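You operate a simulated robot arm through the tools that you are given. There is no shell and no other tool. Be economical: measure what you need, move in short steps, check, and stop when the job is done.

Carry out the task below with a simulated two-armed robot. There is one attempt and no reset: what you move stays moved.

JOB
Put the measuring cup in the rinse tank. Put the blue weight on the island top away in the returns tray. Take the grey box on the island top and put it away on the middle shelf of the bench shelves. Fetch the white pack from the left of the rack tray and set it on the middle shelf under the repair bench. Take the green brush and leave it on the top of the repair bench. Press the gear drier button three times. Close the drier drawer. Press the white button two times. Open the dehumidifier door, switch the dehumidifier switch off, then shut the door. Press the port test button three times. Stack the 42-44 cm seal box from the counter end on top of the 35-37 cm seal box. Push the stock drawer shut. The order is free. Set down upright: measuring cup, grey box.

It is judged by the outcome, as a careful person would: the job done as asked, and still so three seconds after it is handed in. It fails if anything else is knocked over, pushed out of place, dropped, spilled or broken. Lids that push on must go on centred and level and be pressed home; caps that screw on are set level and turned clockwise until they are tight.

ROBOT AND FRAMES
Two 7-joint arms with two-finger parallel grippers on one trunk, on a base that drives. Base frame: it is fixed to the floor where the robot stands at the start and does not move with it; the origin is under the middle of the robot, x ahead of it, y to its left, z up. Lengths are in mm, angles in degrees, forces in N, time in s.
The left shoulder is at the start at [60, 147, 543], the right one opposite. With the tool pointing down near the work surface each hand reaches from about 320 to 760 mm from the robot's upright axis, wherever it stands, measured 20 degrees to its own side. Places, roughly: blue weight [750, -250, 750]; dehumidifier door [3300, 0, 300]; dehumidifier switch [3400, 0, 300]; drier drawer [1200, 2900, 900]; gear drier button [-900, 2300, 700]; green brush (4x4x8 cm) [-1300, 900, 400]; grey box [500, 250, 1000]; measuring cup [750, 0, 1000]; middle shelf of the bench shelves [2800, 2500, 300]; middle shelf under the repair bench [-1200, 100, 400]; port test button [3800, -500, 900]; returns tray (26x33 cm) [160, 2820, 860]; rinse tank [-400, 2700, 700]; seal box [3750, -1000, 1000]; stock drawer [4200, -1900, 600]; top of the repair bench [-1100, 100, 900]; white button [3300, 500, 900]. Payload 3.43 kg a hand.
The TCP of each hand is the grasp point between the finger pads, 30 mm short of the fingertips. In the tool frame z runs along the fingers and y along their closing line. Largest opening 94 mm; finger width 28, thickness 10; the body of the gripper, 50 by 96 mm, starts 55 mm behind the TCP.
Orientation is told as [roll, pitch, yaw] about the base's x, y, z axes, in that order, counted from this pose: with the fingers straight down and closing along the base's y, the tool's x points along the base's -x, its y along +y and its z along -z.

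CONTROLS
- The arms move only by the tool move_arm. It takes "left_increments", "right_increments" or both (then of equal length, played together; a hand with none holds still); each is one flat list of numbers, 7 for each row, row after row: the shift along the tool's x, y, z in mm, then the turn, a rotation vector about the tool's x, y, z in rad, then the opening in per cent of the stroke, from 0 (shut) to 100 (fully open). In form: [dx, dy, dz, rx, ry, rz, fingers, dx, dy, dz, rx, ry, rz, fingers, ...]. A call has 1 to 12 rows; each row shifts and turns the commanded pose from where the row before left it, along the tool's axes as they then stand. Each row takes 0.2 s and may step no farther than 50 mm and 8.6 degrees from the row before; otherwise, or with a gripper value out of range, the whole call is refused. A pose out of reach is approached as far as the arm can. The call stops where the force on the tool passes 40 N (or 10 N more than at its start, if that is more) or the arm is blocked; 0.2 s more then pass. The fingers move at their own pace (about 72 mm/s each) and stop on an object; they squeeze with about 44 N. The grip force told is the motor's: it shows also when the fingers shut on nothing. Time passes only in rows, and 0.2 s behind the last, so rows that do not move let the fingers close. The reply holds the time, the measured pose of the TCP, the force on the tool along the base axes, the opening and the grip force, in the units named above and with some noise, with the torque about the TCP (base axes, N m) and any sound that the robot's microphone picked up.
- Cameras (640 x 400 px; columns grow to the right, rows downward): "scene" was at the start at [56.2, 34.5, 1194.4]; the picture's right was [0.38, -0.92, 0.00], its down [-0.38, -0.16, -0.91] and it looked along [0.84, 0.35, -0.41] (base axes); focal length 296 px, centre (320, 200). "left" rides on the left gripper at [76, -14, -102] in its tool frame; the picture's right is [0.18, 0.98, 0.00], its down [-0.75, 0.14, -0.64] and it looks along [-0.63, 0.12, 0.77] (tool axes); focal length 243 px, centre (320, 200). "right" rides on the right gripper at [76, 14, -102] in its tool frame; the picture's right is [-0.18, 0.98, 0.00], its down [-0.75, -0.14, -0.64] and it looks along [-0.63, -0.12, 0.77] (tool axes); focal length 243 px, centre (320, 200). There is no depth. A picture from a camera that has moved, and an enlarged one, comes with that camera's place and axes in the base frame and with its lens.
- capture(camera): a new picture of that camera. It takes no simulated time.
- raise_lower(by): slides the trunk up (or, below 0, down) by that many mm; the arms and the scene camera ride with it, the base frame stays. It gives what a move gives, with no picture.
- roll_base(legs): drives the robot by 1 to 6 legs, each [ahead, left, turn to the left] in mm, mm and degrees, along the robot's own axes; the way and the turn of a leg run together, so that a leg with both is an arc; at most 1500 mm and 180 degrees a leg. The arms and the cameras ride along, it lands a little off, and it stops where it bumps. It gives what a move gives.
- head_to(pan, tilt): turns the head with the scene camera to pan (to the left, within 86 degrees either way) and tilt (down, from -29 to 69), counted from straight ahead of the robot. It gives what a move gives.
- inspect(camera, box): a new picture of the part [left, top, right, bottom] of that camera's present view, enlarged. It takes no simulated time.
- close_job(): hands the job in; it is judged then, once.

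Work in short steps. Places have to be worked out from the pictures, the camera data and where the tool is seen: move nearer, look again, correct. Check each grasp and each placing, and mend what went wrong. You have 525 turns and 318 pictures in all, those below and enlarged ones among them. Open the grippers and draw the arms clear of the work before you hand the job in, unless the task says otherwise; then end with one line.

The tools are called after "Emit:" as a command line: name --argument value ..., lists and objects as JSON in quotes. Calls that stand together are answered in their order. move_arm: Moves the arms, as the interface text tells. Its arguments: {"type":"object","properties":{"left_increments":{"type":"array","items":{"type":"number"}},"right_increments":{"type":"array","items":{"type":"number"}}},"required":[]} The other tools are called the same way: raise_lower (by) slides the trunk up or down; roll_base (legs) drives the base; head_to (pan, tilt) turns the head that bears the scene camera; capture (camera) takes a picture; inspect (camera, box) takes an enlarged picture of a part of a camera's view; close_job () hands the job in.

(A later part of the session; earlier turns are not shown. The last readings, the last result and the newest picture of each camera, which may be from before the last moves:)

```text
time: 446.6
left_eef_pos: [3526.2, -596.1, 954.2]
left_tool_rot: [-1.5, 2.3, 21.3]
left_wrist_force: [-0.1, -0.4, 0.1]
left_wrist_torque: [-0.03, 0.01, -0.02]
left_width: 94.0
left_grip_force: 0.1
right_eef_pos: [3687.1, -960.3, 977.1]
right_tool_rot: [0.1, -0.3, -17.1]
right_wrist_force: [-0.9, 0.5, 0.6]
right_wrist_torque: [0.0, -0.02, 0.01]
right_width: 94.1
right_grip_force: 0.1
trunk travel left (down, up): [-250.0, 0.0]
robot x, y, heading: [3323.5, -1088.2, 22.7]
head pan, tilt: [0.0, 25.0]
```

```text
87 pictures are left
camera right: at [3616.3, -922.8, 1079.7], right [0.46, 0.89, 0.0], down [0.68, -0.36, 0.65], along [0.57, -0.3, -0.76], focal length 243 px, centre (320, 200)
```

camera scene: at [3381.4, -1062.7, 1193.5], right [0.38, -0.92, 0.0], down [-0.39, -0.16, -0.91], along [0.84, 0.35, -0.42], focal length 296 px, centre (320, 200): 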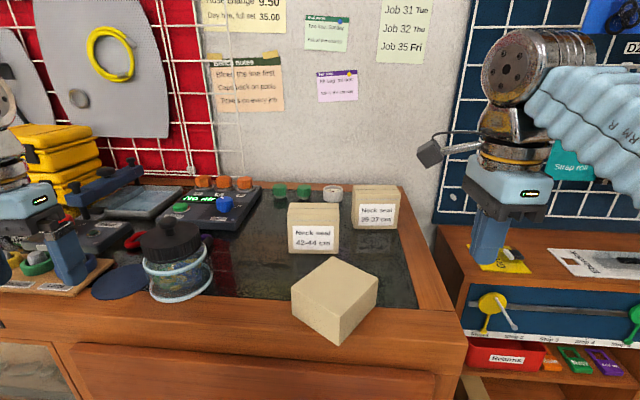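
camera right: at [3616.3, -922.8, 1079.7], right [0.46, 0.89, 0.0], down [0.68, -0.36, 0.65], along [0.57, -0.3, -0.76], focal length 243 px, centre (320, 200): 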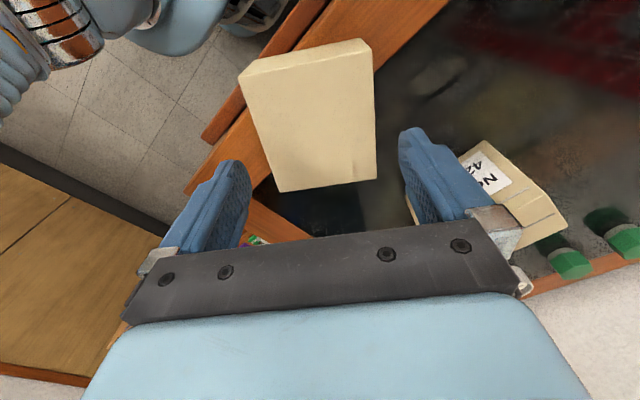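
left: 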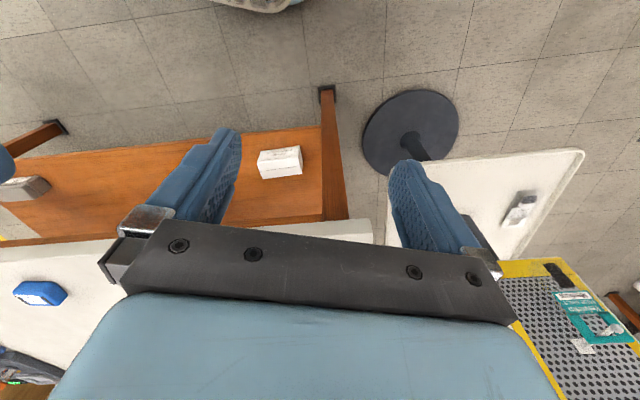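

Aligned. Shift 10 and descend to z≈903, then close.

Emit:
move_arm --right_increments '[10, 2, 25, 0, 0, 0, 100, 0, 0, 25, 0, 0, 0, 100, 0, 0, 22, 0, 0, 0, 100, 0, 0, 0, 0, 0, 0, 100]'

Emit:
move_arm --right_increments '[0, 0, 0, 0, 0, 0, 0, 0, 0, 0, 0, 0, 0, 0, 0, 0, 0, 0, 0, 0, 0, 0, 0, -20, 0, 0, 0, 0, 0, 0, -20, 0, 0, 0, 0, 0, 0, 0, 0, 0, 0, 0]'

Emit:
capture --camera "right"

```text
time: 447.6
left_eef_pos: [3526.3, -595.8, 953.5]
left_tool_rot: [-1.5, 2.4, 21.2]
left_wrist_force: [-0.5, -0.1, 0.2]
left_wrist_torque: [-0.03, 0.01, 0.01]
left_width: 94.0
left_grip_force: 0.1
right_eef_pos: [3677.6, -953.5, 906.9]
right_tool_rot: [0.0, -0.3, -17.2]
right_wrist_force: [-0.5, 0.8, -0.4]
right_wrist_torque: [-0.02, 0.0, -0.03]
right_width: 94.2
right_grip_force: 0.0
trunk travel left (down, up): [-250.0, 0.0]
robot x, y, heading: [3322.0, -1084.6, 22.6]
head pan, tilt: [0.0, 25.0]
```

```text
time: 449.0
left_eef_pos: [3525.6, -596.5, 953.0]
left_tool_rot: [-1.5, 2.4, 21.2]
left_wrist_force: [-0.2, 0.2, 0.1]
left_wrist_torque: [-0.01, 0.02, -0.01]
left_width: 94.0
left_grip_force: 0.0
right_eef_pos: [3676.9, -955.2, 947.7]
right_tool_rot: [0.1, -0.3, -17.3]
right_wrist_force: [0.5, -0.3, -0.8]
right_wrist_torque: [0.02, 0.02, 0.04]
right_width: 85.4
right_grip_force: 44.2
trunk travel left (down, up): [-250.0, 0.0]
robot x, y, heading: [3324.3, -1084.7, 22.5]
head pan, tilt: [0.0, 25.0]
```

```text
86 pictures are left
camera right: at [3607.3, -918.3, 1049.2], right [0.47, 0.88, 0.0], down [0.67, -0.36, 0.65], along [0.57, -0.3, -0.76], focal length 243 px, centre (320, 200)
```

right: 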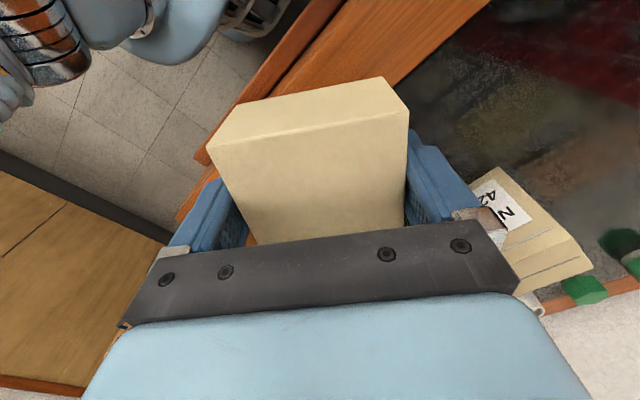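

Held. Rotate +130° (16 rows) so the box's top faces me.

Emit:
move_arm --right_increments '[0, 0, -5, 0, 0, -0.145, 0, 0, 0, 0, 0, 0, -0.145, 0, 0, 0, 0, 0, 0, -0.145, 0, 0, 0, 0, 0, 0, -0.145, 0, 0, 0, 0, 0, 0, -0.145, 0, 0, 0, 0, 0, 0, -0.145, 0, 0, 0, 0, 0, 0, -0.145, 0, 0, 0, 0, 0, 0, -0.145, 0, 0, 0, 0, 0, 0, -0.145, 0, 0, 0, 0, 0, 0, -0.145, 0, 0, 0, 0, 0, 0, -0.145, 0, 0, 0, 0, 0, 0, -0.145, 0]'

Emit:
move_arm --right_increments '[0, 0, 0, 0, 0, -0.145, 0, 0, 0, 0, 0, 0, -0.145, 0, 0, 0, 0, 0, 0, -0.145, 0, 0, 0, 0, 0, 0, -0.1, 0, 0, 0, 0, 0, 0, 0, 0]'

Emit:
capture --camera "right"

Emit:
capture --camera "scene"

```text
time: 451.6
left_eef_pos: [3525.9, -596.1, 954.8]
left_tool_rot: [-1.4, 2.4, 21.2]
left_wrist_force: [-0.4, 0.2, 0.0]
left_wrist_torque: [-0.04, -0.04, 0.01]
left_width: 93.8
left_grip_force: 0.1
right_eef_pos: [3668.2, -955.9, 938.5]
right_tool_rot: [-0.3, -0.2, 82.7]
right_wrist_force: [-0.2, -0.6, -1.4]
right_wrist_torque: [0.03, -0.04, 0.0]
right_width: 85.9
right_grip_force: 43.9
right hand out of reach, approached as far as the arm can: row 12
trunk travel left (down, up): [-250.0, 0.0]
robot x, y, heading: [3322.9, -1089.3, 22.5]
head pan, tilt: [0.0, 25.0]
```

```text
time: 452.2
left_eef_pos: [3526.3, -595.5, 954.4]
left_tool_rot: [-1.5, 2.3, 21.4]
left_wrist_force: [-0.3, 0.0, 0.0]
left_wrist_torque: [0.02, 0.03, 0.01]
left_width: 93.9
left_grip_force: 0.1
right_eef_pos: [3639.8, -956.4, 906.9]
right_tool_rot: [-0.7, -0.4, 98.0]
right_wrist_force: [-0.4, 0.8, 9.7]
right_wrist_torque: [-0.32, -0.08, -0.03]
right_width: 85.7
right_grip_force: 44.6
right hand out of reach, approached as far as the arm can: row 1, 2, 3
trunk travel left (down, up): [-250.0, 0.0]
robot x, y, heading: [3324.1, -1084.9, 22.4]
head pan, tilt: [0.0, 25.0]
stopped in row 3 (right hand): the force on the tool passed its limit at 52 N (the readings are from after the stop); the commanded pose is now the measured one
```

```text
85 pictures are left
camera right: at [3634.2, -1036.6, 1007.3], right [-1.0, 0.05, -0.01], down [0.03, 0.76, 0.65], along [0.04, 0.65, -0.76], focal length 243 px, centre (320, 200)
```

right: 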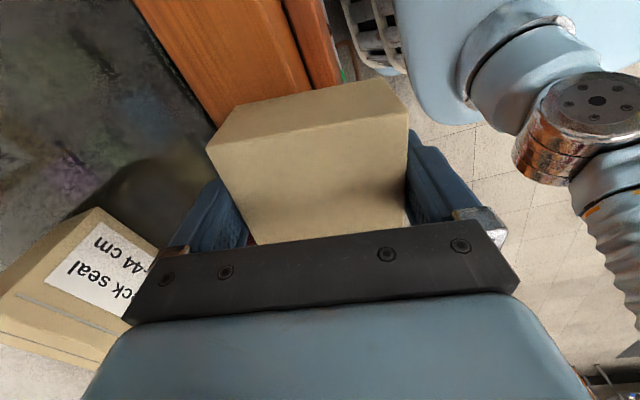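

```text
84 pictures are left
camera scene: at [3381.3, -1062.6, 1193.7], right [0.38, -0.92, 0.0], down [-0.39, -0.16, -0.91], along [0.84, 0.35, -0.42], focal length 296 px, centre (320, 200)
```

scene: 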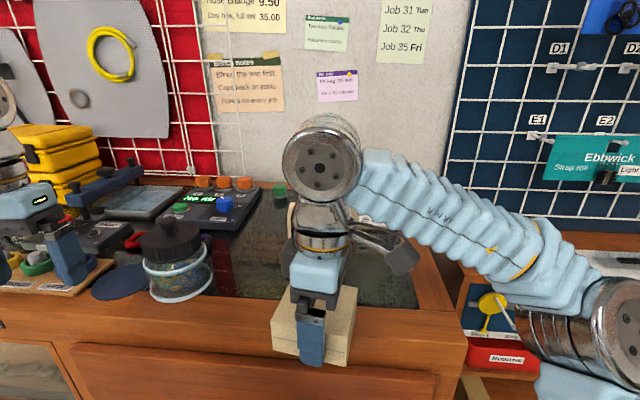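

Touching the counter at yaw 98°. Lift slightly, shift 17 mm toward me for overhang, set down and release.

Emit:
move_arm --right_increments '[0, 0, -6, 0, 0, 0, 0, 4, 16, 0, 0, 0, 0, 0, 0, 0, 5, 0, 0, 0, 0, 0, 0, 0, 0, 0, 0, 0]'

Emit:
capture --camera "scene"

```text
time: 453.2
left_eef_pos: [3526.3, -596.4, 954.7]
left_tool_rot: [-1.5, 2.4, 21.2]
left_wrist_force: [0.6, 0.2, -0.1]
left_wrist_torque: [-0.01, 0.01, -0.02]
left_width: 93.8
left_grip_force: 0.2
right_eef_pos: [3620.5, -964.0, 906.3]
right_tool_rot: [-0.9, -0.6, 97.9]
right_wrist_force: [6.2, 2.8, 26.0]
right_wrist_torque: [-0.37, -0.88, 0.12]
right_width: 85.5
right_grip_force: 43.7
right hand out of reach, approached as far as the arm can: row 1
trunk travel left (down, up): [-250.0, 0.0]
robot x, y, heading: [3320.6, -1085.7, 22.6]
head pan, tilt: [0.0, 25.0]
```

```text
83 pictures are left
camera scene: at [3381.3, -1062.6, 1194.0], right [0.38, -0.92, 0.0], down [-0.39, -0.16, -0.91], along [0.84, 0.35, -0.42], focal length 296 px, centre (320, 200)
```

scene: 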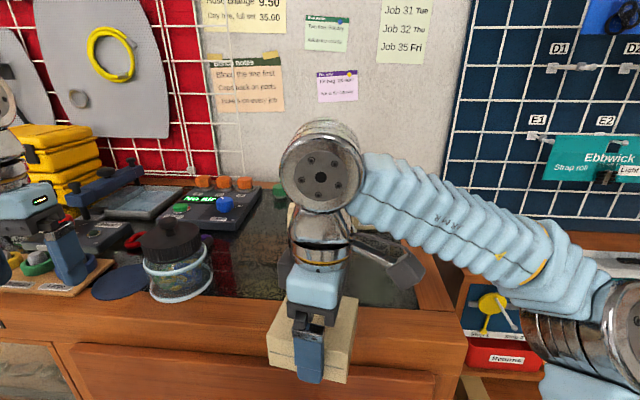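

Release slightly and check it stays stable.

Emit:
move_arm --right_increments '[0, -4, -1, 0, 0, 0, 0, 0, 0, 0, 0, 0, 0, 100, 0, 0, 0, 0, 0, 0, 100, 0, 0, 0, 0, 0, 0, 100]'

Emit:
capture --camera "right"

```text
time: 454.2
left_eef_pos: [3526.9, -595.8, 955.4]
left_tool_rot: [-1.5, 2.4, 21.2]
left_wrist_force: [-0.4, -0.5, -0.2]
left_wrist_torque: [-0.02, 0.03, 0.02]
left_width: 94.1
left_grip_force: 0.1
right_eef_pos: [3625.2, -964.1, 904.4]
right_tool_rot: [-0.7, -0.4, 98.0]
right_wrist_force: [-0.1, -0.1, -0.6]
right_wrist_torque: [0.02, -0.02, -0.03]
right_width: 93.8
right_grip_force: 0.1
trunk travel left (down, up): [-250.0, 0.0]
robot x, y, heading: [3321.9, -1089.4, 22.5]
head pan, tilt: [0.0, 25.0]
```

```text
82 pictures are left
camera right: at [3619.6, -1042.4, 1006.1], right [-1.0, 0.05, -0.01], down [0.03, 0.76, 0.65], along [0.04, 0.65, -0.76], focal length 243 px, centre (320, 200)
```

right: 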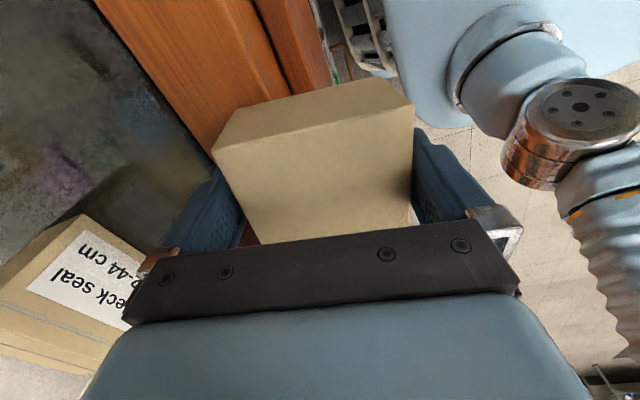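

Stable with overhang. Raise, back the base, and re-orient the hand (yaw −165°, then point forward with vertical closing).

Emit:
move_arm --right_increments '[0, 0, -25, 0, 0, 0, 100, 0, 0, -25, 0, 0, 0, 100, 0, 0, 0, 0, 0, 0, 100]'

Emit:
roll_base --legs '[[-180, 0, 0]]'

Emit:
move_arm --right_increments '[0, 0, 0, 0, 0, 0.145, 100, 0, 0, 0, 0, 0, 0.145, 100, 0, 0, 0, 0, 0, 0.145, 100, 0, 0, 0, 0, 0, 0.145, 100, 0, 0, 0, 0, 0, 0.145, 100, 0, 0, 0, 0, 0, 0.145, 100, 0, 0, 0, 0, 0, 0.145, 100, 0, 0, 0, 0, 0, 0.145, 100, 0, 0, 0, 0, 0, 0.145, 100, 0, 0, 0, 0, 0, 0.145, 100, 0, 0, 0, 0, 0, 0.145, 100, 0, 0, 0, 0, 0, 0.145, 100]'

Emit:
move_arm --right_increments '[0, 0, 0, 0, 0, 0.145, 100, 0, 0, 0, 0, 0, 0.145, 100, 0, 0, 0, 0, 0, 0.145, 100, 0, 0, 0, 0, 0, 0.145, 100, 0, 0, 0, 0, 0, 0.145, 100, 0, 0, 0, 0, 0, 0.145, 100, 0, 0, 0, 0, 0, 0.145, 100, 0, 0, 0, 0, 0, 0.145, 100, 0, 0, 0, 0, 0, 0.1, 100]'

Emit:
move_arm --right_increments '[0, 0, 0, -0.143, 0, 0, 100, 0, 0, 0, -0.143, 0, 0, 100, 0, 0, 0, -0.143, 0, 0, 100, 0, 0, 0, -0.143, 0, 0, 100, 0, 0, 0, -0.143, 0, 0, 100, 0, 0, 0, -0.143, 0, 0, 100, 0, 0, 0, -0.143, 0, 0, 100, 0, 0, 0, -0.143, 0, 0, 100, 0, 0, 0, -0.143, 0, 0, 100, 0, 0, 0, -0.143, 0, 0, 100, 0, 0, 0, -0.143, 0, 0, 100, 0, 0, 0, 0, 0, 0, 100]'

Emit:
capture --camera "scene"

```text
time: 455.0
left_eef_pos: [3526.2, -596.8, 954.1]
left_tool_rot: [-1.5, 2.4, 21.2]
left_wrist_force: [0.3, 0.0, 0.7]
left_wrist_torque: [0.0, -0.02, 0.0]
left_width: 94.0
left_grip_force: 0.1
right_eef_pos: [3608.6, -966.2, 932.4]
right_tool_rot: [-0.6, -0.6, 97.9]
right_wrist_force: [-0.9, 0.0, 0.7]
right_wrist_torque: [0.0, -0.04, 0.01]
right_width: 94.0
right_grip_force: 0.0
right hand out of reach, approached as far as the arm can: row 1, 2
trunk travel left (down, up): [-250.0, 0.0]
robot x, y, heading: [3320.3, -1089.1, 22.6]
head pan, tilt: [0.0, 25.0]
```

```text
time: 456.5
left_eef_pos: [3358.8, -665.0, 953.8]
left_tool_rot: [-1.4, 2.4, 21.2]
left_wrist_force: [0.2, -0.9, 0.4]
left_wrist_torque: [-0.02, 0.04, 0.0]
left_width: 94.1
left_grip_force: 0.1
right_eef_pos: [3440.1, -1034.7, 932.7]
right_tool_rot: [-0.7, -0.6, 97.9]
right_wrist_force: [-0.3, 0.1, 0.6]
right_wrist_torque: [0.01, 0.0, -0.04]
right_width: 94.0
right_grip_force: 0.0
trunk travel left (down, up): [-250.0, 0.0]
robot x, y, heading: [3160.1, -1153.9, 22.6]
head pan, tilt: [0.0, 25.0]
```

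```text
time: 459.1
left_eef_pos: [3359.0, -665.8, 954.2]
left_tool_rot: [-1.4, 2.5, 21.3]
left_wrist_force: [-0.3, 0.2, -0.8]
left_wrist_torque: [0.03, -0.04, 0.03]
left_width: 94.0
left_grip_force: 0.0
right_eef_pos: [3440.1, -1034.7, 932.4]
right_tool_rot: [0.8, -0.6, -2.0]
right_wrist_force: [-0.9, 1.0, 1.0]
right_wrist_torque: [0.0, 0.0, -0.01]
right_width: 94.0
right_grip_force: 0.1
trunk travel left (down, up): [-250.0, 0.0]
robot x, y, heading: [3156.3, -1151.7, 22.3]
head pan, tilt: [0.0, 25.0]
```

```text
time: 461.1
left_eef_pos: [3359.2, -666.1, 954.4]
left_tool_rot: [-1.5, 2.3, 21.3]
left_wrist_force: [0.0, -0.1, -0.2]
left_wrist_torque: [-0.01, -0.03, -0.03]
left_width: 94.1
left_grip_force: 0.1
right_eef_pos: [3439.9, -1035.1, 932.0]
right_tool_rot: [0.7, 0.6, -74.0]
right_wrist_force: [-0.9, -0.1, 0.0]
right_wrist_torque: [-0.01, -0.01, 0.01]
right_width: 94.1
right_grip_force: 0.1
trunk travel left (down, up): [-250.0, 0.0]
robot x, y, heading: [3157.5, -1156.3, 22.6]
head pan, tilt: [0.0, 25.0]
```

```text
time: 463.7
left_eef_pos: [3358.3, -665.7, 955.0]
left_tool_rot: [-1.6, 2.4, 21.3]
left_wrist_force: [-0.1, 0.1, 0.5]
left_wrist_torque: [-0.01, 0.01, -0.02]
left_width: 93.8
left_grip_force: 0.0
right_eef_pos: [3439.1, -1034.6, 932.0]
right_tool_rot: [90.9, 0.6, -74.0]
right_wrist_force: [-0.1, -0.1, -0.5]
right_wrist_torque: [0.03, -0.03, 0.03]
right_width: 94.0
right_grip_force: 0.1
trunk travel left (down, up): [-250.0, 0.0]
robot x, y, heading: [3153.6, -1154.2, 22.4]
head pan, tilt: [0.0, 25.0]
```

```text
81 pictures are left
camera scene: at [3214.0, -1131.9, 1193.5], right [0.38, -0.92, 0.0], down [-0.39, -0.16, -0.91], along [0.84, 0.35, -0.42], focal length 296 px, centre (320, 200)
```

scene: 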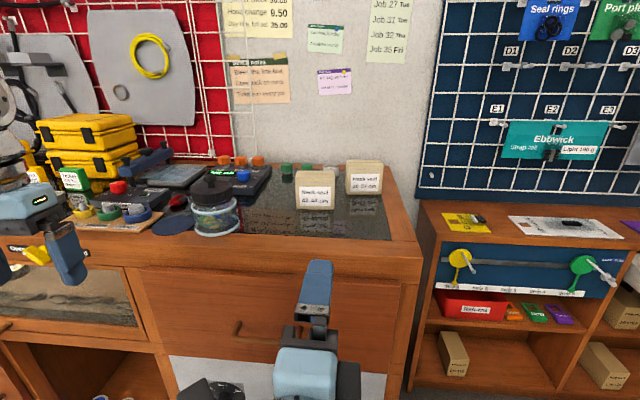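

The box is gone from the edge — it was dragged off as I lifted. Look at the floor.

Emit:
head_to --pan -5 --tilt 55

Emit:
capture --camera "scene"

```text
time: 464.7
left_eef_pos: [3357.9, -664.9, 954.3]
left_tool_rot: [-1.4, 2.4, 21.3]
left_wrist_force: [0.5, 0.2, -0.1]
left_wrist_torque: [-0.03, 0.04, 0.0]
left_width: 93.9
left_grip_force: 0.1
right_eef_pos: [3439.9, -1035.4, 932.2]
right_tool_rot: [90.9, 0.6, -73.9]
right_wrist_force: [0.1, 0.3, 0.5]
right_wrist_torque: [-0.03, 0.02, -0.02]
right_width: 94.1
right_grip_force: 0.1
trunk travel left (down, up): [-250.0, 0.0]
robot x, y, heading: [3155.1, -1157.4, 22.5]
head pan, tilt: [-5.0, 55.0]
```

```text
80 pictures are left
camera scene: at [3197.6, -1145.5, 1149.6], right [0.3, -0.95, 0.0], down [-0.78, -0.25, -0.57], along [0.55, 0.17, -0.82], focal length 296 px, centre (320, 200)
```

scene: 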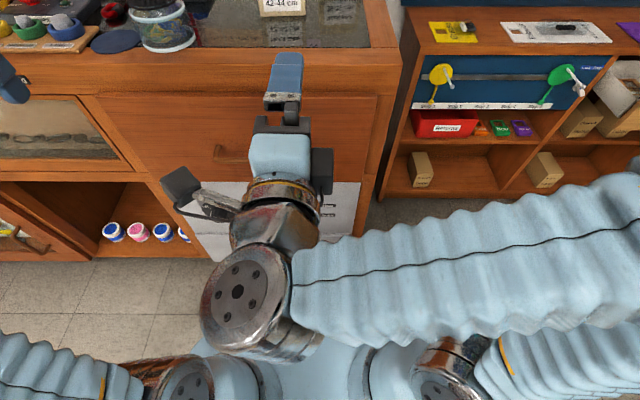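

Emit:
roll_base --legs '[[-250, 0, 0]]'

Emit:
head_to --pan 5 --tilt 50

Emit:
capture --camera "scene"

```text
time: 466.5
left_eef_pos: [3122.2, -761.9, 954.6]
left_tool_rot: [-1.6, 2.4, 21.7]
left_wrist_force: [0.5, -0.7, -0.6]
left_wrist_torque: [0.02, 0.0, 0.0]
left_width: 94.1
left_grip_force: 0.1
right_eef_pos: [3206.7, -1129.9, 933.4]
right_tool_rot: [90.8, 0.6, -73.6]
right_wrist_force: [0.2, 0.0, 0.9]
right_wrist_torque: [-0.01, 0.01, 0.0]
right_width: 94.2
right_grip_force: 0.1
trunk travel left (down, up): [-250.0, 0.0]
robot x, y, heading: [2925.6, -1254.0, 23.0]
head pan, tilt: [-5.0, 55.0]
```

```text
time: 467.2
left_eef_pos: [3123.4, -761.2, 954.7]
left_tool_rot: [-1.5, 2.4, 21.7]
left_wrist_force: [0.1, 0.0, -0.6]
left_wrist_torque: [0.0, -0.03, -0.01]
left_width: 93.7
left_grip_force: 0.0
right_eef_pos: [3206.9, -1130.7, 932.9]
right_tool_rot: [90.7, 0.6, -73.6]
right_wrist_force: [1.5, 0.4, -0.1]
right_wrist_torque: [0.02, -0.01, -0.02]
right_width: 94.3
right_grip_force: 0.1
trunk travel left (down, up): [-250.0, 0.0]
robot x, y, heading: [2923.2, -1252.6, 22.9]
head pan, tilt: [5.0, 50.0]
```

```text
79 pictures are left
camera scene: at [2965.0, -1228.5, 1156.0], right [0.47, -0.88, 0.0], down [-0.68, -0.36, -0.64], along [0.57, 0.3, -0.77], focal length 296 px, centre (320, 200)
```

scene: 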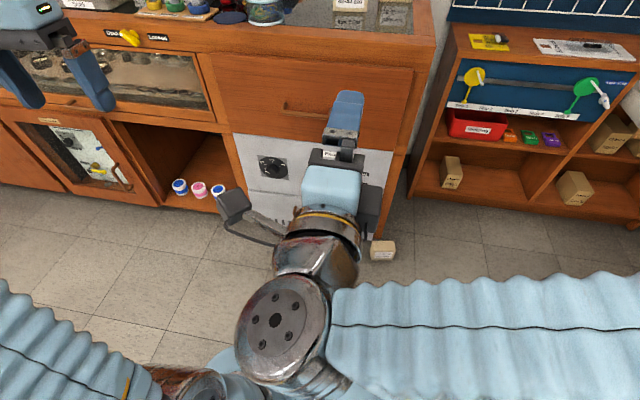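

Emit:
inspect --camera "scene" --box '[340, 220, 420, 280]'

```text
6.67 times, centred on (380, 250) of scene
camera zoom: at [2965.0, -1228.5, 1156.0], right [0.47, -0.88, 0.0], down [-0.68, -0.36, -0.64], along [0.57, 0.3, -0.77], focal length 1972 px, centre (-80, -133)
```

zoom: 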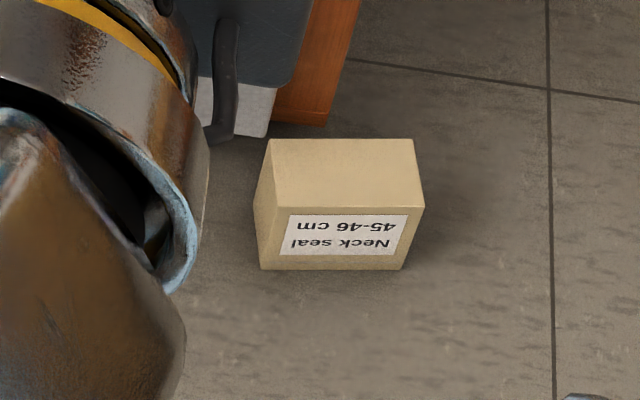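

Lucky: it now stands upside-down with the label toward me, so I can grip its 48 mm depth from above. Re-orient the hand to vertical, drive closer, lower the trunk.

Emit:
move_arm --right_increments '[0, 0, 0, 0.143, 0, 0, 70, 0, 0, 0, 0.143, 0, 0, 70, 0, 0, 0, 0.143, 0, 0, 70, 0, 0, 0, 0.143, 0, 0, 70, 0, 0, 0, 0.143, 0, 0, 70, 0, 0, 0, 0.143, 0, 0, 70, 0, 0, 0, 0.143, 0, 0, 70, 0, 0, 0, 0.143, 0, 0, 70, 0, 0, 0, 0.143, 0, 0, 70, 0, 0, 0, 0.143, 0, 0, 70, 0, 0, 0, 0.143, 0, 0, 70, -20, 0, 0, 0, 0, -0.14, 70]'

Emit:
roll_base --legs '[[180, 0, 0]]'

Emit:
raise_lower --by -250

Emit:
move_arm --right_increments '[-40, 20, 0, 0, 0, 0, 70, -40, 20, 0, 0, 0, 0, 70, -40, 20, 0, 0, 0, 0, 70, -30, 20, 20, 0, 0, 0, 70, 0, 20, 42, 0, 0, 0, 70, 0, 20, 42, 0, 0, 0, 70, 0, 20, 42, 0, 0, 0, 70, 0, 20, 42, 0, 0, 0, 70, 0, 20, 42, 0, 0, 0, 70, 0, 20, 42, 0, 0, 0, 70, 0, 0, 48, 0, 0, 0, 70, 0, 0, 40, 0, 0, 0, 70]'

Emit:
capture --camera "right"

```text
time: 469.8
left_eef_pos: [3123.5, -761.7, 953.3]
left_tool_rot: [-1.5, 2.4, 21.7]
left_wrist_force: [1.0, -0.2, -0.5]
left_wrist_torque: [0.0, -0.01, -0.02]
left_width: 94.0
left_grip_force: 0.1
right_eef_pos: [3213.8, -1150.0, 932.7]
right_tool_rot: [0.7, 0.7, -65.5]
right_wrist_force: [0.8, -0.1, -0.4]
right_wrist_torque: [-0.02, -0.02, 0.05]
right_width: 65.9
right_grip_force: 0.1
trunk travel left (down, up): [-250.0, 0.0]
robot x, y, heading: [2926.3, -1249.0, 22.9]
head pan, tilt: [5.0, 50.0]
```

```text
time: 471.3
left_eef_pos: [3292.9, -690.0, 954.2]
left_tool_rot: [-1.5, 2.4, 21.6]
left_wrist_force: [-0.3, 1.1, -0.8]
left_wrist_torque: [-0.03, -0.02, -0.02]
left_width: 94.0
left_grip_force: 0.1
right_eef_pos: [3382.4, -1078.7, 932.7]
right_tool_rot: [0.9, 0.4, -65.7]
right_wrist_force: [0.2, -0.1, 0.4]
right_wrist_torque: [-0.01, -0.05, 0.01]
right_width: 65.6
right_grip_force: 0.0
trunk travel left (down, up): [-250.0, 0.0]
robot x, y, heading: [3094.5, -1185.1, 22.8]
head pan, tilt: [5.0, 50.0]
```

```text
time: 473.9
left_eef_pos: [3292.5, -689.3, 704.7]
left_tool_rot: [-1.5, 2.3, 21.6]
left_wrist_force: [-0.2, 0.6, -0.2]
left_wrist_torque: [0.02, -0.01, 0.0]
left_width: 94.2
left_grip_force: 0.0
right_eef_pos: [3382.6, -1078.4, 683.3]
right_tool_rot: [0.8, 0.4, -65.6]
right_wrist_force: [0.3, -0.2, -0.1]
right_wrist_torque: [-0.01, -0.03, -0.03]
right_width: 65.9
right_grip_force: 0.1
trunk travel left (down, up): [0.0, 250.0]
robot x, y, heading: [3093.5, -1182.2, 23.0]
head pan, tilt: [5.0, 50.0]
```

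```text
time: 476.5
left_eef_pos: [3292.5, -689.4, 703.3]
left_tool_rot: [-1.5, 2.2, 21.5]
left_wrist_force: [0.4, 0.3, 0.2]
left_wrist_torque: [-0.01, 0.05, -0.02]
left_width: 94.2
left_grip_force: 0.0
right_eef_pos: [3631.3, -1128.9, 320.8]
right_tool_rot: [0.8, 0.6, -65.6]
right_wrist_force: [-8.0, -4.4, 3.6]
right_wrist_torque: [0.23, -0.3, 0.0]
right_width: 64.3
right_grip_force: 0.1
trunk travel left (down, up): [0.0, 250.0]
robot x, y, heading: [3096.7, -1181.8, 23.1]
head pan, tilt: [5.0, 50.0]
```

```text
77 pictures are left
camera right: at [3610.6, -1055.3, 423.9], right [0.97, 0.24, 0.01], down [0.18, -0.75, 0.63], along [0.16, -0.61, -0.77], focal length 243 px, centre (320, 200)
```

right: 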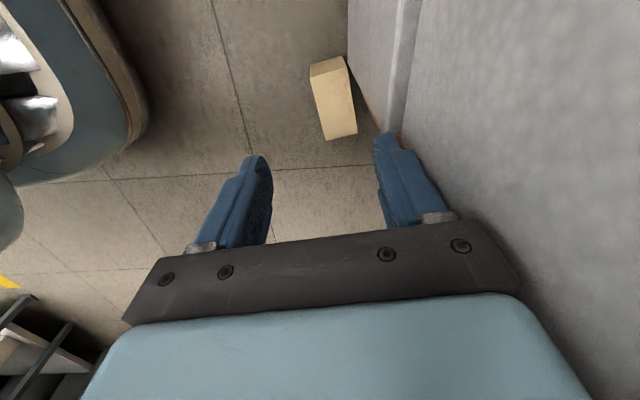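

The box stands ~5 mm from the cabinet; the cabinet ends part-way along it, so I'll grip near its right end. Back off, move right 75, then forward.

Emit:
move_arm --right_increments '[0, -25, 0, 0, 0, 0, 70, -38, 0, 0, 0, 0, 0, 70, -38, 0, 20, 0, 0, 0, 70, 0, 0, 40, 0, 0, 0, 70, 0, 0, 40, 0, 0, 0, 70, 0, 0, 0, 0, 0, 0, 70]'

Emit:
capture --camera "right"

```text
time: 477.9
left_eef_pos: [3293.3, -690.6, 704.9]
left_tool_rot: [-1.5, 2.4, 21.6]
left_wrist_force: [-0.2, -0.1, 0.7]
left_wrist_torque: [0.0, 0.01, -0.02]
left_width: 94.0
left_grip_force: 0.1
right_eef_pos: [3639.8, -1207.3, 221.4]
right_tool_rot: [0.8, 0.4, -65.5]
right_wrist_force: [0.2, 0.9, 0.8]
right_wrist_torque: [0.01, -0.01, -0.04]
right_width: 65.7
right_grip_force: 0.1
trunk travel left (down, up): [0.0, 250.0]
robot x, y, heading: [3092.3, -1177.1, 23.2]
head pan, tilt: [5.0, 50.0]
```

```text
76 pictures are left
camera right: at [3619.7, -1132.7, 325.1], right [0.97, 0.24, 0.01], down [0.18, -0.75, 0.63], along [0.16, -0.61, -0.77], focal length 243 px, centre (320, 200)
```

right: 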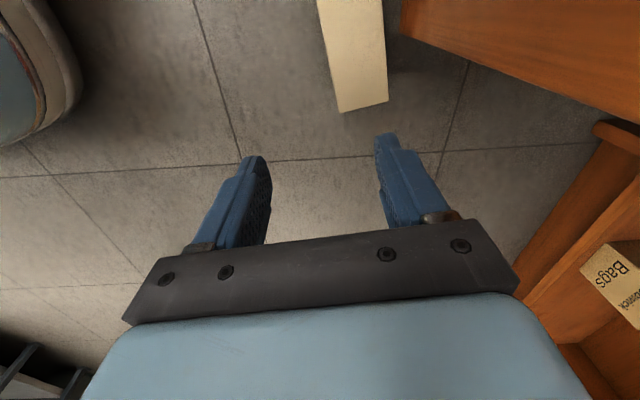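

Clear view: shift forward 41 at this lateral position (grip near the right end) and descend.

Emit:
move_arm --right_increments '[0, 21, 20, 0, 0, 0, 70, 0, 20, 40, 0, 0, 0, 70, 0, 0, 40, 0, 0, 0, 70, 0, 0, 40, 0, 0, 0, 70, 0, 0, 22, 0, 0, 0, 70, 0, 0, 0, 0, 0, 0, 70]'

Emit:
capture --camera "right"

```text
time: 478.6
left_eef_pos: [3292.4, -690.1, 703.9]
left_tool_rot: [-1.6, 2.3, 21.6]
left_wrist_force: [0.4, -0.9, -0.4]
left_wrist_torque: [-0.01, 0.02, 0.05]
left_width: 94.1
left_grip_force: 0.1
right_eef_pos: [3671.4, -1186.8, 147.7]
right_tool_rot: [0.5, 0.7, -63.9]
right_wrist_force: [-9.9, -2.6, 0.4]
right_wrist_torque: [0.3, -1.11, 0.97]
right_width: 65.9
right_grip_force: 0.0
trunk travel left (down, up): [0.0, 250.0]
robot x, y, heading: [3092.6, -1180.6, 23.1]
head pan, tilt: [5.0, 50.0]
stopped in row 3 (right hand): the force on the tool passed its limit at 116 N (the readings are from after the stop); the commanded pose is now the measured one
```

```text
75 pictures are left
camera right: at [3650.6, -1114.4, 250.0], right [0.96, 0.27, 0.01], down [0.2, -0.75, 0.63], along [0.17, -0.61, -0.78], focal length 243 px, centre (320, 200)
```

right: 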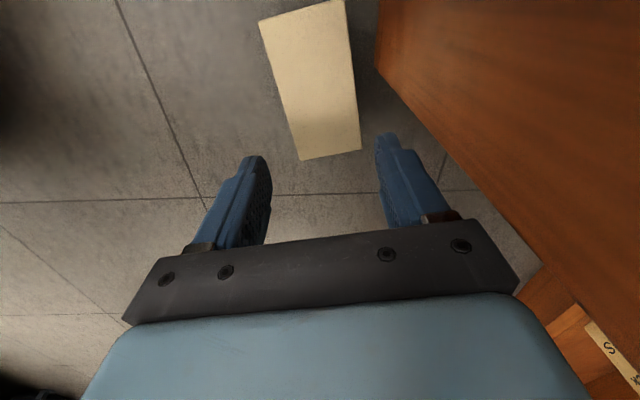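

The hand's camera touches the cabinet. Back 13 mm with full opening, then descend.

Emit:
move_arm --right_increments '[0, -13, 0, 0, 0, 0, 100, 0, 0, 0, 0, 0, 0, 100, 0, 0, 30, 0, 0, 0, 100, 0, 0, 30, 0, 0, 0, 100, 0, 0, 24, 0, 0, 0, 100, 0, 0, 0, 0, 0, 0, 100]'

Emit:
capture --camera "right"

```text
time: 480.1
left_eef_pos: [3292.3, -690.0, 703.4]
left_tool_rot: [-1.5, 2.3, 21.6]
left_wrist_force: [-0.2, -0.2, -0.3]
left_wrist_torque: [0.01, 0.01, 0.01]
left_width: 94.1
left_grip_force: 0.1
right_eef_pos: [3661.1, -1192.7, 62.8]
right_tool_rot: [0.6, 0.7, -64.1]
right_wrist_force: [-0.8, -0.1, 0.3]
right_wrist_torque: [-0.01, 0.0, 0.02]
right_width: 94.2
right_grip_force: 0.1
trunk travel left (down, up): [0.0, 250.0]
robot x, y, heading: [3098.1, -1179.3, 22.8]
head pan, tilt: [5.0, 50.0]
```

```text
74 pictures are left
camera right: at [3640.2, -1119.4, 165.4], right [0.96, 0.27, 0.01], down [0.2, -0.75, 0.63], along [0.17, -0.61, -0.78], focal length 243 px, centre (320, 200)
```

right: 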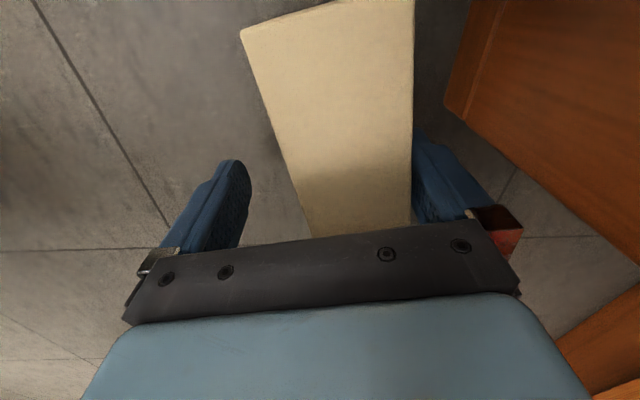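

Box is between the fingers. Close.

Emit:
move_arm --right_increments '[0, 0, 0, 0, 0, 0, 0, 0, 0, 0, 0, 0, 0, 0, 0, 0, 0, 0, 0, 0, 0, 0, 0, 0, 0, 0, 0, 0, 0, 0, 0, 0, 0, 0, 0, 0, 0, -15, 0, 0, 0, 0, 0, -40, 0, 0, 0, 0, 0, 0, -40, 0, 0, 0, 0, 0, 0, 0, 0, 0, 0, 0, 0]'

Emit:
capture --camera "right"

```text
time: 482.1
left_eef_pos: [3292.8, -690.5, 705.2]
left_tool_rot: [-1.6, 2.3, 21.6]
left_wrist_force: [-0.6, -0.8, 0.4]
left_wrist_torque: [-0.02, 0.0, -0.02]
left_width: 93.9
left_grip_force: 0.1
right_eef_pos: [3588.3, -1227.0, 78.6]
right_tool_rot: [0.6, 0.7, -64.0]
right_wrist_force: [0.2, 0.3, -1.5]
right_wrist_torque: [-0.02, 0.0, 0.05]
right_width: 55.1
right_grip_force: 43.9
trunk travel left (down, up): [0.0, 250.0]
robot x, y, heading: [3091.8, -1178.9, 22.6]
head pan, tilt: [5.0, 50.0]
```

```text
73 pictures are left
camera right: at [3567.4, -1153.5, 181.3], right [0.96, 0.26, 0.01], down [0.2, -0.75, 0.63], along [0.17, -0.61, -0.78], focal length 243 px, centre (320, 200)
```

right: 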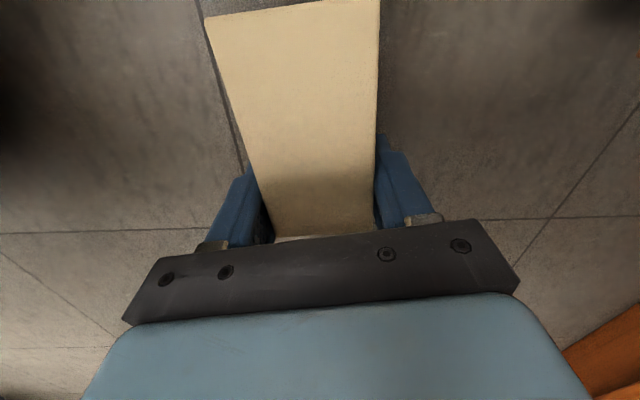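

Held (55 mm). Set it down here and regrip at its centre.

Emit:
move_arm --right_increments '[0, 0, 13, 0, 0, 0, 0, 0, 0, 0, 0, 0, 0, 0, 0, 0, 0, 0, 0, 0, 75, 0, 0, 0, 0, 0, 0, 75, 17, 0, 0, 0, 0, 0, 75, 17, 0, 0, 0, 0, 0, 75, 0, 0, 0, 0, 0, 0, 75]'

Emit:
capture --camera "right"

```text
time: 483.6
left_eef_pos: [3291.9, -690.7, 705.4]
left_tool_rot: [-1.5, 2.2, 21.6]
left_wrist_force: [0.7, 0.3, -0.1]
left_wrist_torque: [0.0, -0.01, -0.01]
left_width: 94.0
left_grip_force: 0.1
right_eef_pos: [3574.1, -1197.0, 63.0]
right_tool_rot: [0.6, 0.7, -64.0]
right_wrist_force: [0.1, -0.3, -0.1]
right_wrist_torque: [0.0, -0.03, 0.01]
right_width: 70.2
right_grip_force: 0.0
trunk travel left (down, up): [0.0, 250.0]
robot x, y, heading: [3097.4, -1180.0, 22.7]
head pan, tilt: [5.0, 50.0]
```

```text
72 pictures are left
camera right: at [3552.7, -1123.1, 167.1], right [0.96, 0.27, 0.01], down [0.2, -0.75, 0.63], along [0.17, -0.61, -0.78], focal length 243 px, centre (320, 200)
```

right: 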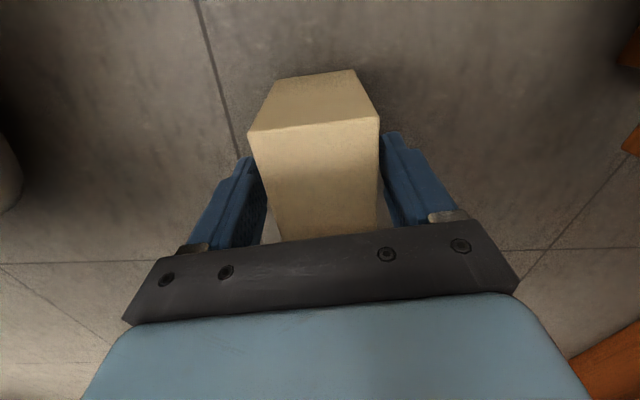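

Centred. Close, lift, and roll the hand 75° so it points left.

Emit:
move_arm --right_increments '[0, 0, 0, 0, 0, 0, 0, 0, 0, 0, 0, 0, 0, 0, 0, 0, 0, 0, 0, 0, 0, 0, 0, -45, 0, 0, 0, 0, 0, 0, -45, 0, 0, 0, 0, 0, 0, -45, 0, 0, 0, 0]'

Emit:
move_arm --right_increments '[0, 0, 0, 0, 0.131, 0, 0, 0, 0, 0, 0, 0.131, 0, 0, 0, 0, 0, 0, 0.131, 0, 0, 0, 0, 0, 0, 0.131, 0, 0, 0, 0, 0, 0, 0.131, 0, 0, 0, 0, 0, 0, 0.131, 0, 0, 0, 0, 0, 0, 0.131, 0, 0, 0, 0, 0, 0, 0.131, 0, 0, 0, 0, 0, 0, 0.131, 0, 0, 0, 0, 0, 0, 0.131, 0, 0, 0, 0, 0, 0, 0, 0, 0]'

Emit:
head_to --pan -10 --tilt 52

Emit:
capture --camera "scene"

```text
time: 485.1
left_eef_pos: [3292.8, -690.3, 705.3]
left_tool_rot: [-1.4, 2.4, 21.6]
left_wrist_force: [0.6, 0.0, 0.0]
left_wrist_torque: [0.01, 0.01, -0.03]
left_width: 93.9
left_grip_force: 0.0
right_eef_pos: [3570.8, -1198.6, 200.9]
right_tool_rot: [0.5, 0.7, -64.0]
right_wrist_force: [-0.2, 0.1, -1.4]
right_wrist_torque: [-0.01, -0.02, 0.02]
right_width: 54.4
right_grip_force: 44.4
trunk travel left (down, up): [0.0, 250.0]
robot x, y, heading: [3092.3, -1182.6, 22.7]
head pan, tilt: [5.0, 50.0]
```

```text
time: 487.4
left_eef_pos: [3293.7, -691.2, 704.3]
left_tool_rot: [-1.6, 2.3, 21.7]
left_wrist_force: [0.7, 0.5, 0.1]
left_wrist_torque: [0.0, -0.05, 0.01]
left_width: 94.1
left_grip_force: 0.0
right_eef_pos: [3574.3, -1198.8, 200.2]
right_tool_rot: [2.3, 76.0, -61.8]
right_wrist_force: [-0.8, 0.5, -0.9]
right_wrist_torque: [-0.01, -0.02, 0.01]
right_width: 54.0
right_grip_force: 43.6
trunk travel left (down, up): [0.0, 250.0]
robot x, y, heading: [3090.2, -1180.7, 22.6]
head pan, tilt: [5.0, 50.0]
```

```text
time: 488.2
left_eef_pos: [3292.2, -690.4, 705.0]
left_tool_rot: [-1.4, 2.3, 21.7]
left_wrist_force: [0.9, 0.4, 0.1]
left_wrist_torque: [0.02, 0.02, 0.01]
left_width: 94.0
left_grip_force: 0.2
right_eef_pos: [3574.0, -1198.8, 201.2]
right_tool_rot: [2.3, 75.7, -61.8]
right_wrist_force: [0.0, -0.3, -1.2]
right_wrist_torque: [-0.02, -0.02, -0.02]
right_width: 53.6
right_grip_force: 44.3
trunk travel left (down, up): [0.0, 250.0]
robot x, y, heading: [3093.1, -1179.8, 22.6]
head pan, tilt: [-10.0, 52.0]
```

```text
71 pictures are left
camera scene: at [3139.2, -1176.5, 903.4], right [0.22, -0.97, 0.0], down [-0.77, -0.18, -0.62], along [0.6, 0.14, -0.79], focal length 296 px, centre (320, 200)
```

scene: 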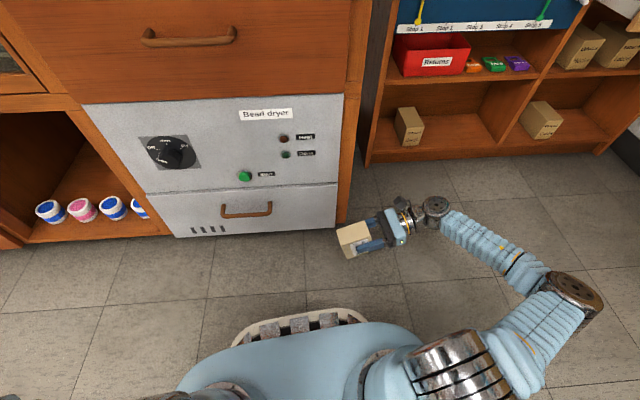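

Hand points left nicely. Lower to the floor gently.

Emit:
move_arm --right_increments '[-39, 0, 10, 0, 0, 0, 0, -39, 0, 10, 0, 0, 0, 0, -29, 0, 7.5, 0, 0, 0, 0, -10, 0, 2.5, 0, 0, 0, 0, -10, 0, 2.5, 0, 0, 0, 0, -10, 0, 2.5, 0, 0, 0, 0, -10, 0, 2.5, 0, 0, 0, 0, -10, 0, 2.5, 0, 0, 0, 0, 0, 0, 0, 0, 0, 0, 0]'

```text
time: 490.1
left_eef_pos: [3292.8, -689.9, 704.5]
left_tool_rot: [-1.7, 2.3, 21.6]
left_wrist_force: [0.2, -0.9, -0.2]
left_wrist_torque: [-0.01, 0.0, 0.01]
left_width: 94.1
left_grip_force: 0.1
right_eef_pos: [3575.9, -1197.0, 42.3]
right_tool_rot: [2.9, 76.2, -61.2]
right_wrist_force: [-0.5, -2.9, 14.8]
right_wrist_torque: [-0.58, 0.15, -0.01]
right_width: 53.9
right_grip_force: 43.8
trunk travel left (down, up): [0.0, 250.0]
robot x, y, heading: [3092.7, -1180.2, 22.8]
head pan, tilt: [-10.0, 52.0]
stopped in row 9 (right hand): the force on the tool passed its limit at 44 N (the readings are from after the stop); the commanded pose is now the measured one
```

On the floor. Release and withdraw to the right.

Emit:
move_arm --right_increments '[0, 0, 0, 0, 0, 0, 78, 0, 0, 0, 0, 0, 0, 78, 0, 0, 0, 0, 0, 0, 78, 3, 0, -40, 0, 0, 0, 78, 3, 0, -40, 0, 0, 0, 78, 0, 0, -40, 0, 0, 0, 78, 20, 0, -30, 0, 0, 0, 78, 0, 0, 0, 0, 0, 0, 78]'

Emit:
inspect --camera "scene" --box '[300, 190, 480, 290]'

```text
time: 491.9
left_eef_pos: [3292.9, -690.9, 705.3]
left_tool_rot: [-1.5, 2.3, 21.6]
left_wrist_force: [0.6, 0.3, 0.4]
left_wrist_torque: [-0.01, -0.01, -0.01]
left_width: 94.1
left_grip_force: 0.0
right_eef_pos: [3637.4, -1322.0, 100.1]
right_tool_rot: [2.5, 76.1, -61.7]
right_wrist_force: [-0.5, -1.0, -0.7]
right_wrist_torque: [0.0, -0.06, 0.02]
right_width: 72.9
right_grip_force: 0.0
trunk travel left (down, up): [0.0, 250.0]
robot x, y, heading: [3091.3, -1182.3, 22.6]
head pan, tilt: [-10.0, 52.0]
```

```text
3.56 times, centred on (390, 240) of scene
camera zoom: at [3139.2, -1176.7, 903.4], right [0.22, -0.98, 0.0], down [-0.77, -0.17, -0.62], along [0.6, 0.14, -0.79], focal length 1052 px, centre (71, 58)
```

zoom: 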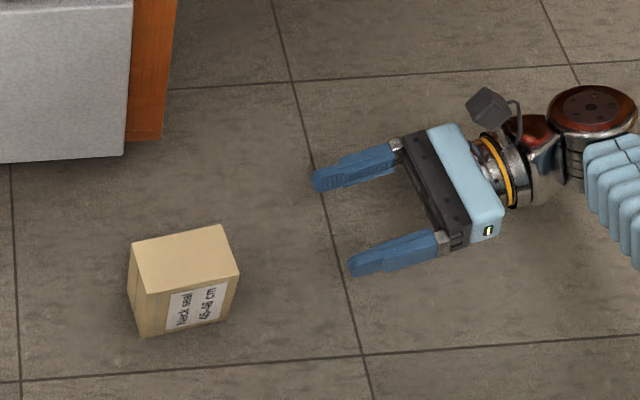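

It stands on its side with its top to the left, as planned. Return the hand to vertical and go over it.

Emit:
move_arm --right_increments '[40, 0, -10, 0, 0, 0, 78, 40, 0, -10, 0, -0.133, 0, 78, 0, 0, 0, 0, -0.133, 0, 78, 0, 0, 0, 0, -0.133, 0, 78, 0, 0, 0, 0, -0.133, 0, 78, 0, 0, 0, 0, -0.133, 0, 78, 0, 0, 0, 0, -0.133, 0, 78, 0, 0, 0, 0, -0.133, 0, 78, 0, 0, 0, 0, -0.133, 0, 78, 0, 0, 0, 0, -0.133, 0, 78, 0, 0, 0, 0, -0.133, 0, 78, 0, 0, 0, 0, 0, 0, 78]'

Emit:
move_arm --right_increments '[42, 0, 0, 0, 0, 0, 78, 42, 0, 0, 0, 0, 0, 78, 42, 4, 0, 0, 0, 0, 78, 40, 4, 0, 0, 0, 0, 78, 0, 0, 0, 0, 0, 0, 78]'

Emit:
capture --camera "right"

```text
time: 494.5
left_eef_pos: [3293.1, -690.4, 703.8]
left_tool_rot: [-1.6, 2.3, 21.6]
left_wrist_force: [-0.2, -0.2, -0.5]
left_wrist_torque: [0.02, 0.0, -0.01]
left_width: 94.1
left_grip_force: 0.0
right_eef_pos: [3635.6, -1324.1, 184.9]
right_tool_rot: [0.5, -0.2, -64.0]
right_wrist_force: [0.5, -0.1, -0.5]
right_wrist_torque: [-0.03, 0.0, 0.0]
right_width: 73.3
right_grip_force: 0.1
trunk travel left (down, up): [0.0, 250.0]
robot x, y, heading: [3092.8, -1180.5, 23.3]
head pan, tilt: [-10.0, 52.0]
```

```text
time: 495.7
left_eef_pos: [3292.2, -690.3, 706.4]
left_tool_rot: [-1.5, 2.3, 21.6]
left_wrist_force: [0.5, 0.0, -0.7]
left_wrist_torque: [-0.01, 0.01, 0.01]
left_width: 93.9
left_grip_force: 0.1
right_eef_pos: [3569.7, -1173.3, 183.2]
right_tool_rot: [0.7, -0.1, -64.0]
right_wrist_force: [0.1, -0.4, 0.1]
right_wrist_torque: [0.02, -0.02, -0.01]
right_width: 73.0
right_grip_force: 0.0
trunk travel left (down, up): [0.0, 250.0]
robot x, y, heading: [3090.8, -1178.3, 22.9]
head pan, tilt: [-10.0, 52.0]
```

```text
69 pictures are left
camera right: at [3549.1, -1098.3, 285.5], right [0.96, 0.27, 0.01], down [0.2, -0.74, 0.64], along [0.18, -0.62, -0.77], focal length 243 px, centre (320, 200)
```

right: 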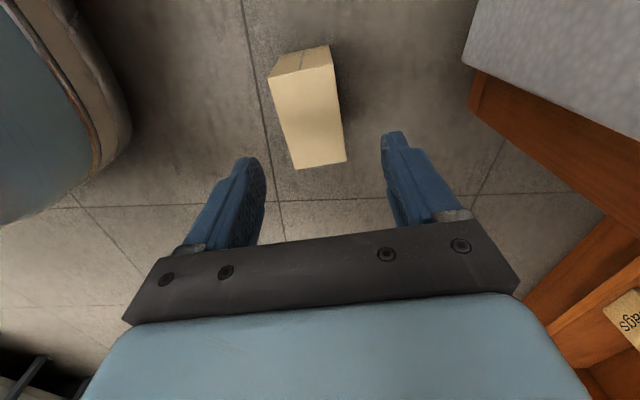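

Aligned within 5 mm. Descend, grip, and lift.

Emit:
move_arm --right_increments '[0, -5, 40, 0, 0, 0, 78, 0, 0, 40, 0, 0, 0, 78, 0, 0, 40, 0, 0, 0, 78, 0, 0, 0, 0, 0, 0, 78, 0, 0, 0, 0, 0, 0, 0, 0, 0, 0, 0, 0, 0, 0, 0, 0, 0, 0, 0, 0, 0, 0, 0, 0, 0, 0, 0, 0, 0, 0, -45, 0, 0, 0, 0, 0, 0, -45, 0, 0, 0, 0, 0, 0, 0, 0, 0, 0, 0]'

Emit:
capture --camera "right"

```text
time: 498.1
left_eef_pos: [3292.9, -690.5, 704.2]
left_tool_rot: [-1.5, 2.4, 21.6]
left_wrist_force: [-0.6, -0.4, -0.2]
left_wrist_torque: [0.0, 0.05, -0.01]
left_width: 93.9
left_grip_force: 0.0
right_eef_pos: [3568.3, -1174.6, 154.9]
right_tool_rot: [0.6, -0.1, -63.9]
right_wrist_force: [0.6, -0.4, -0.6]
right_wrist_torque: [0.02, -0.03, 0.02]
right_width: 53.6
right_grip_force: 43.4
trunk travel left (down, up): [0.0, 250.0]
robot x, y, heading: [3091.9, -1180.4, 22.7]
head pan, tilt: [-10.0, 52.0]
```

```text
68 pictures are left
camera right: at [3545.7, -1099.4, 256.7], right [0.96, 0.27, 0.01], down [0.2, -0.74, 0.64], along [0.18, -0.62, -0.77], focal length 243 px, centre (320, 200)
```

right: 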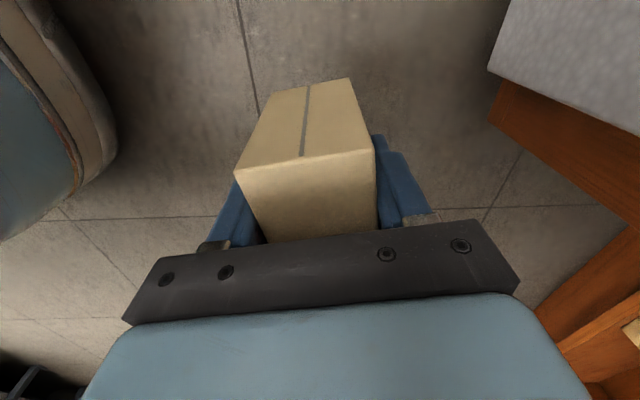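

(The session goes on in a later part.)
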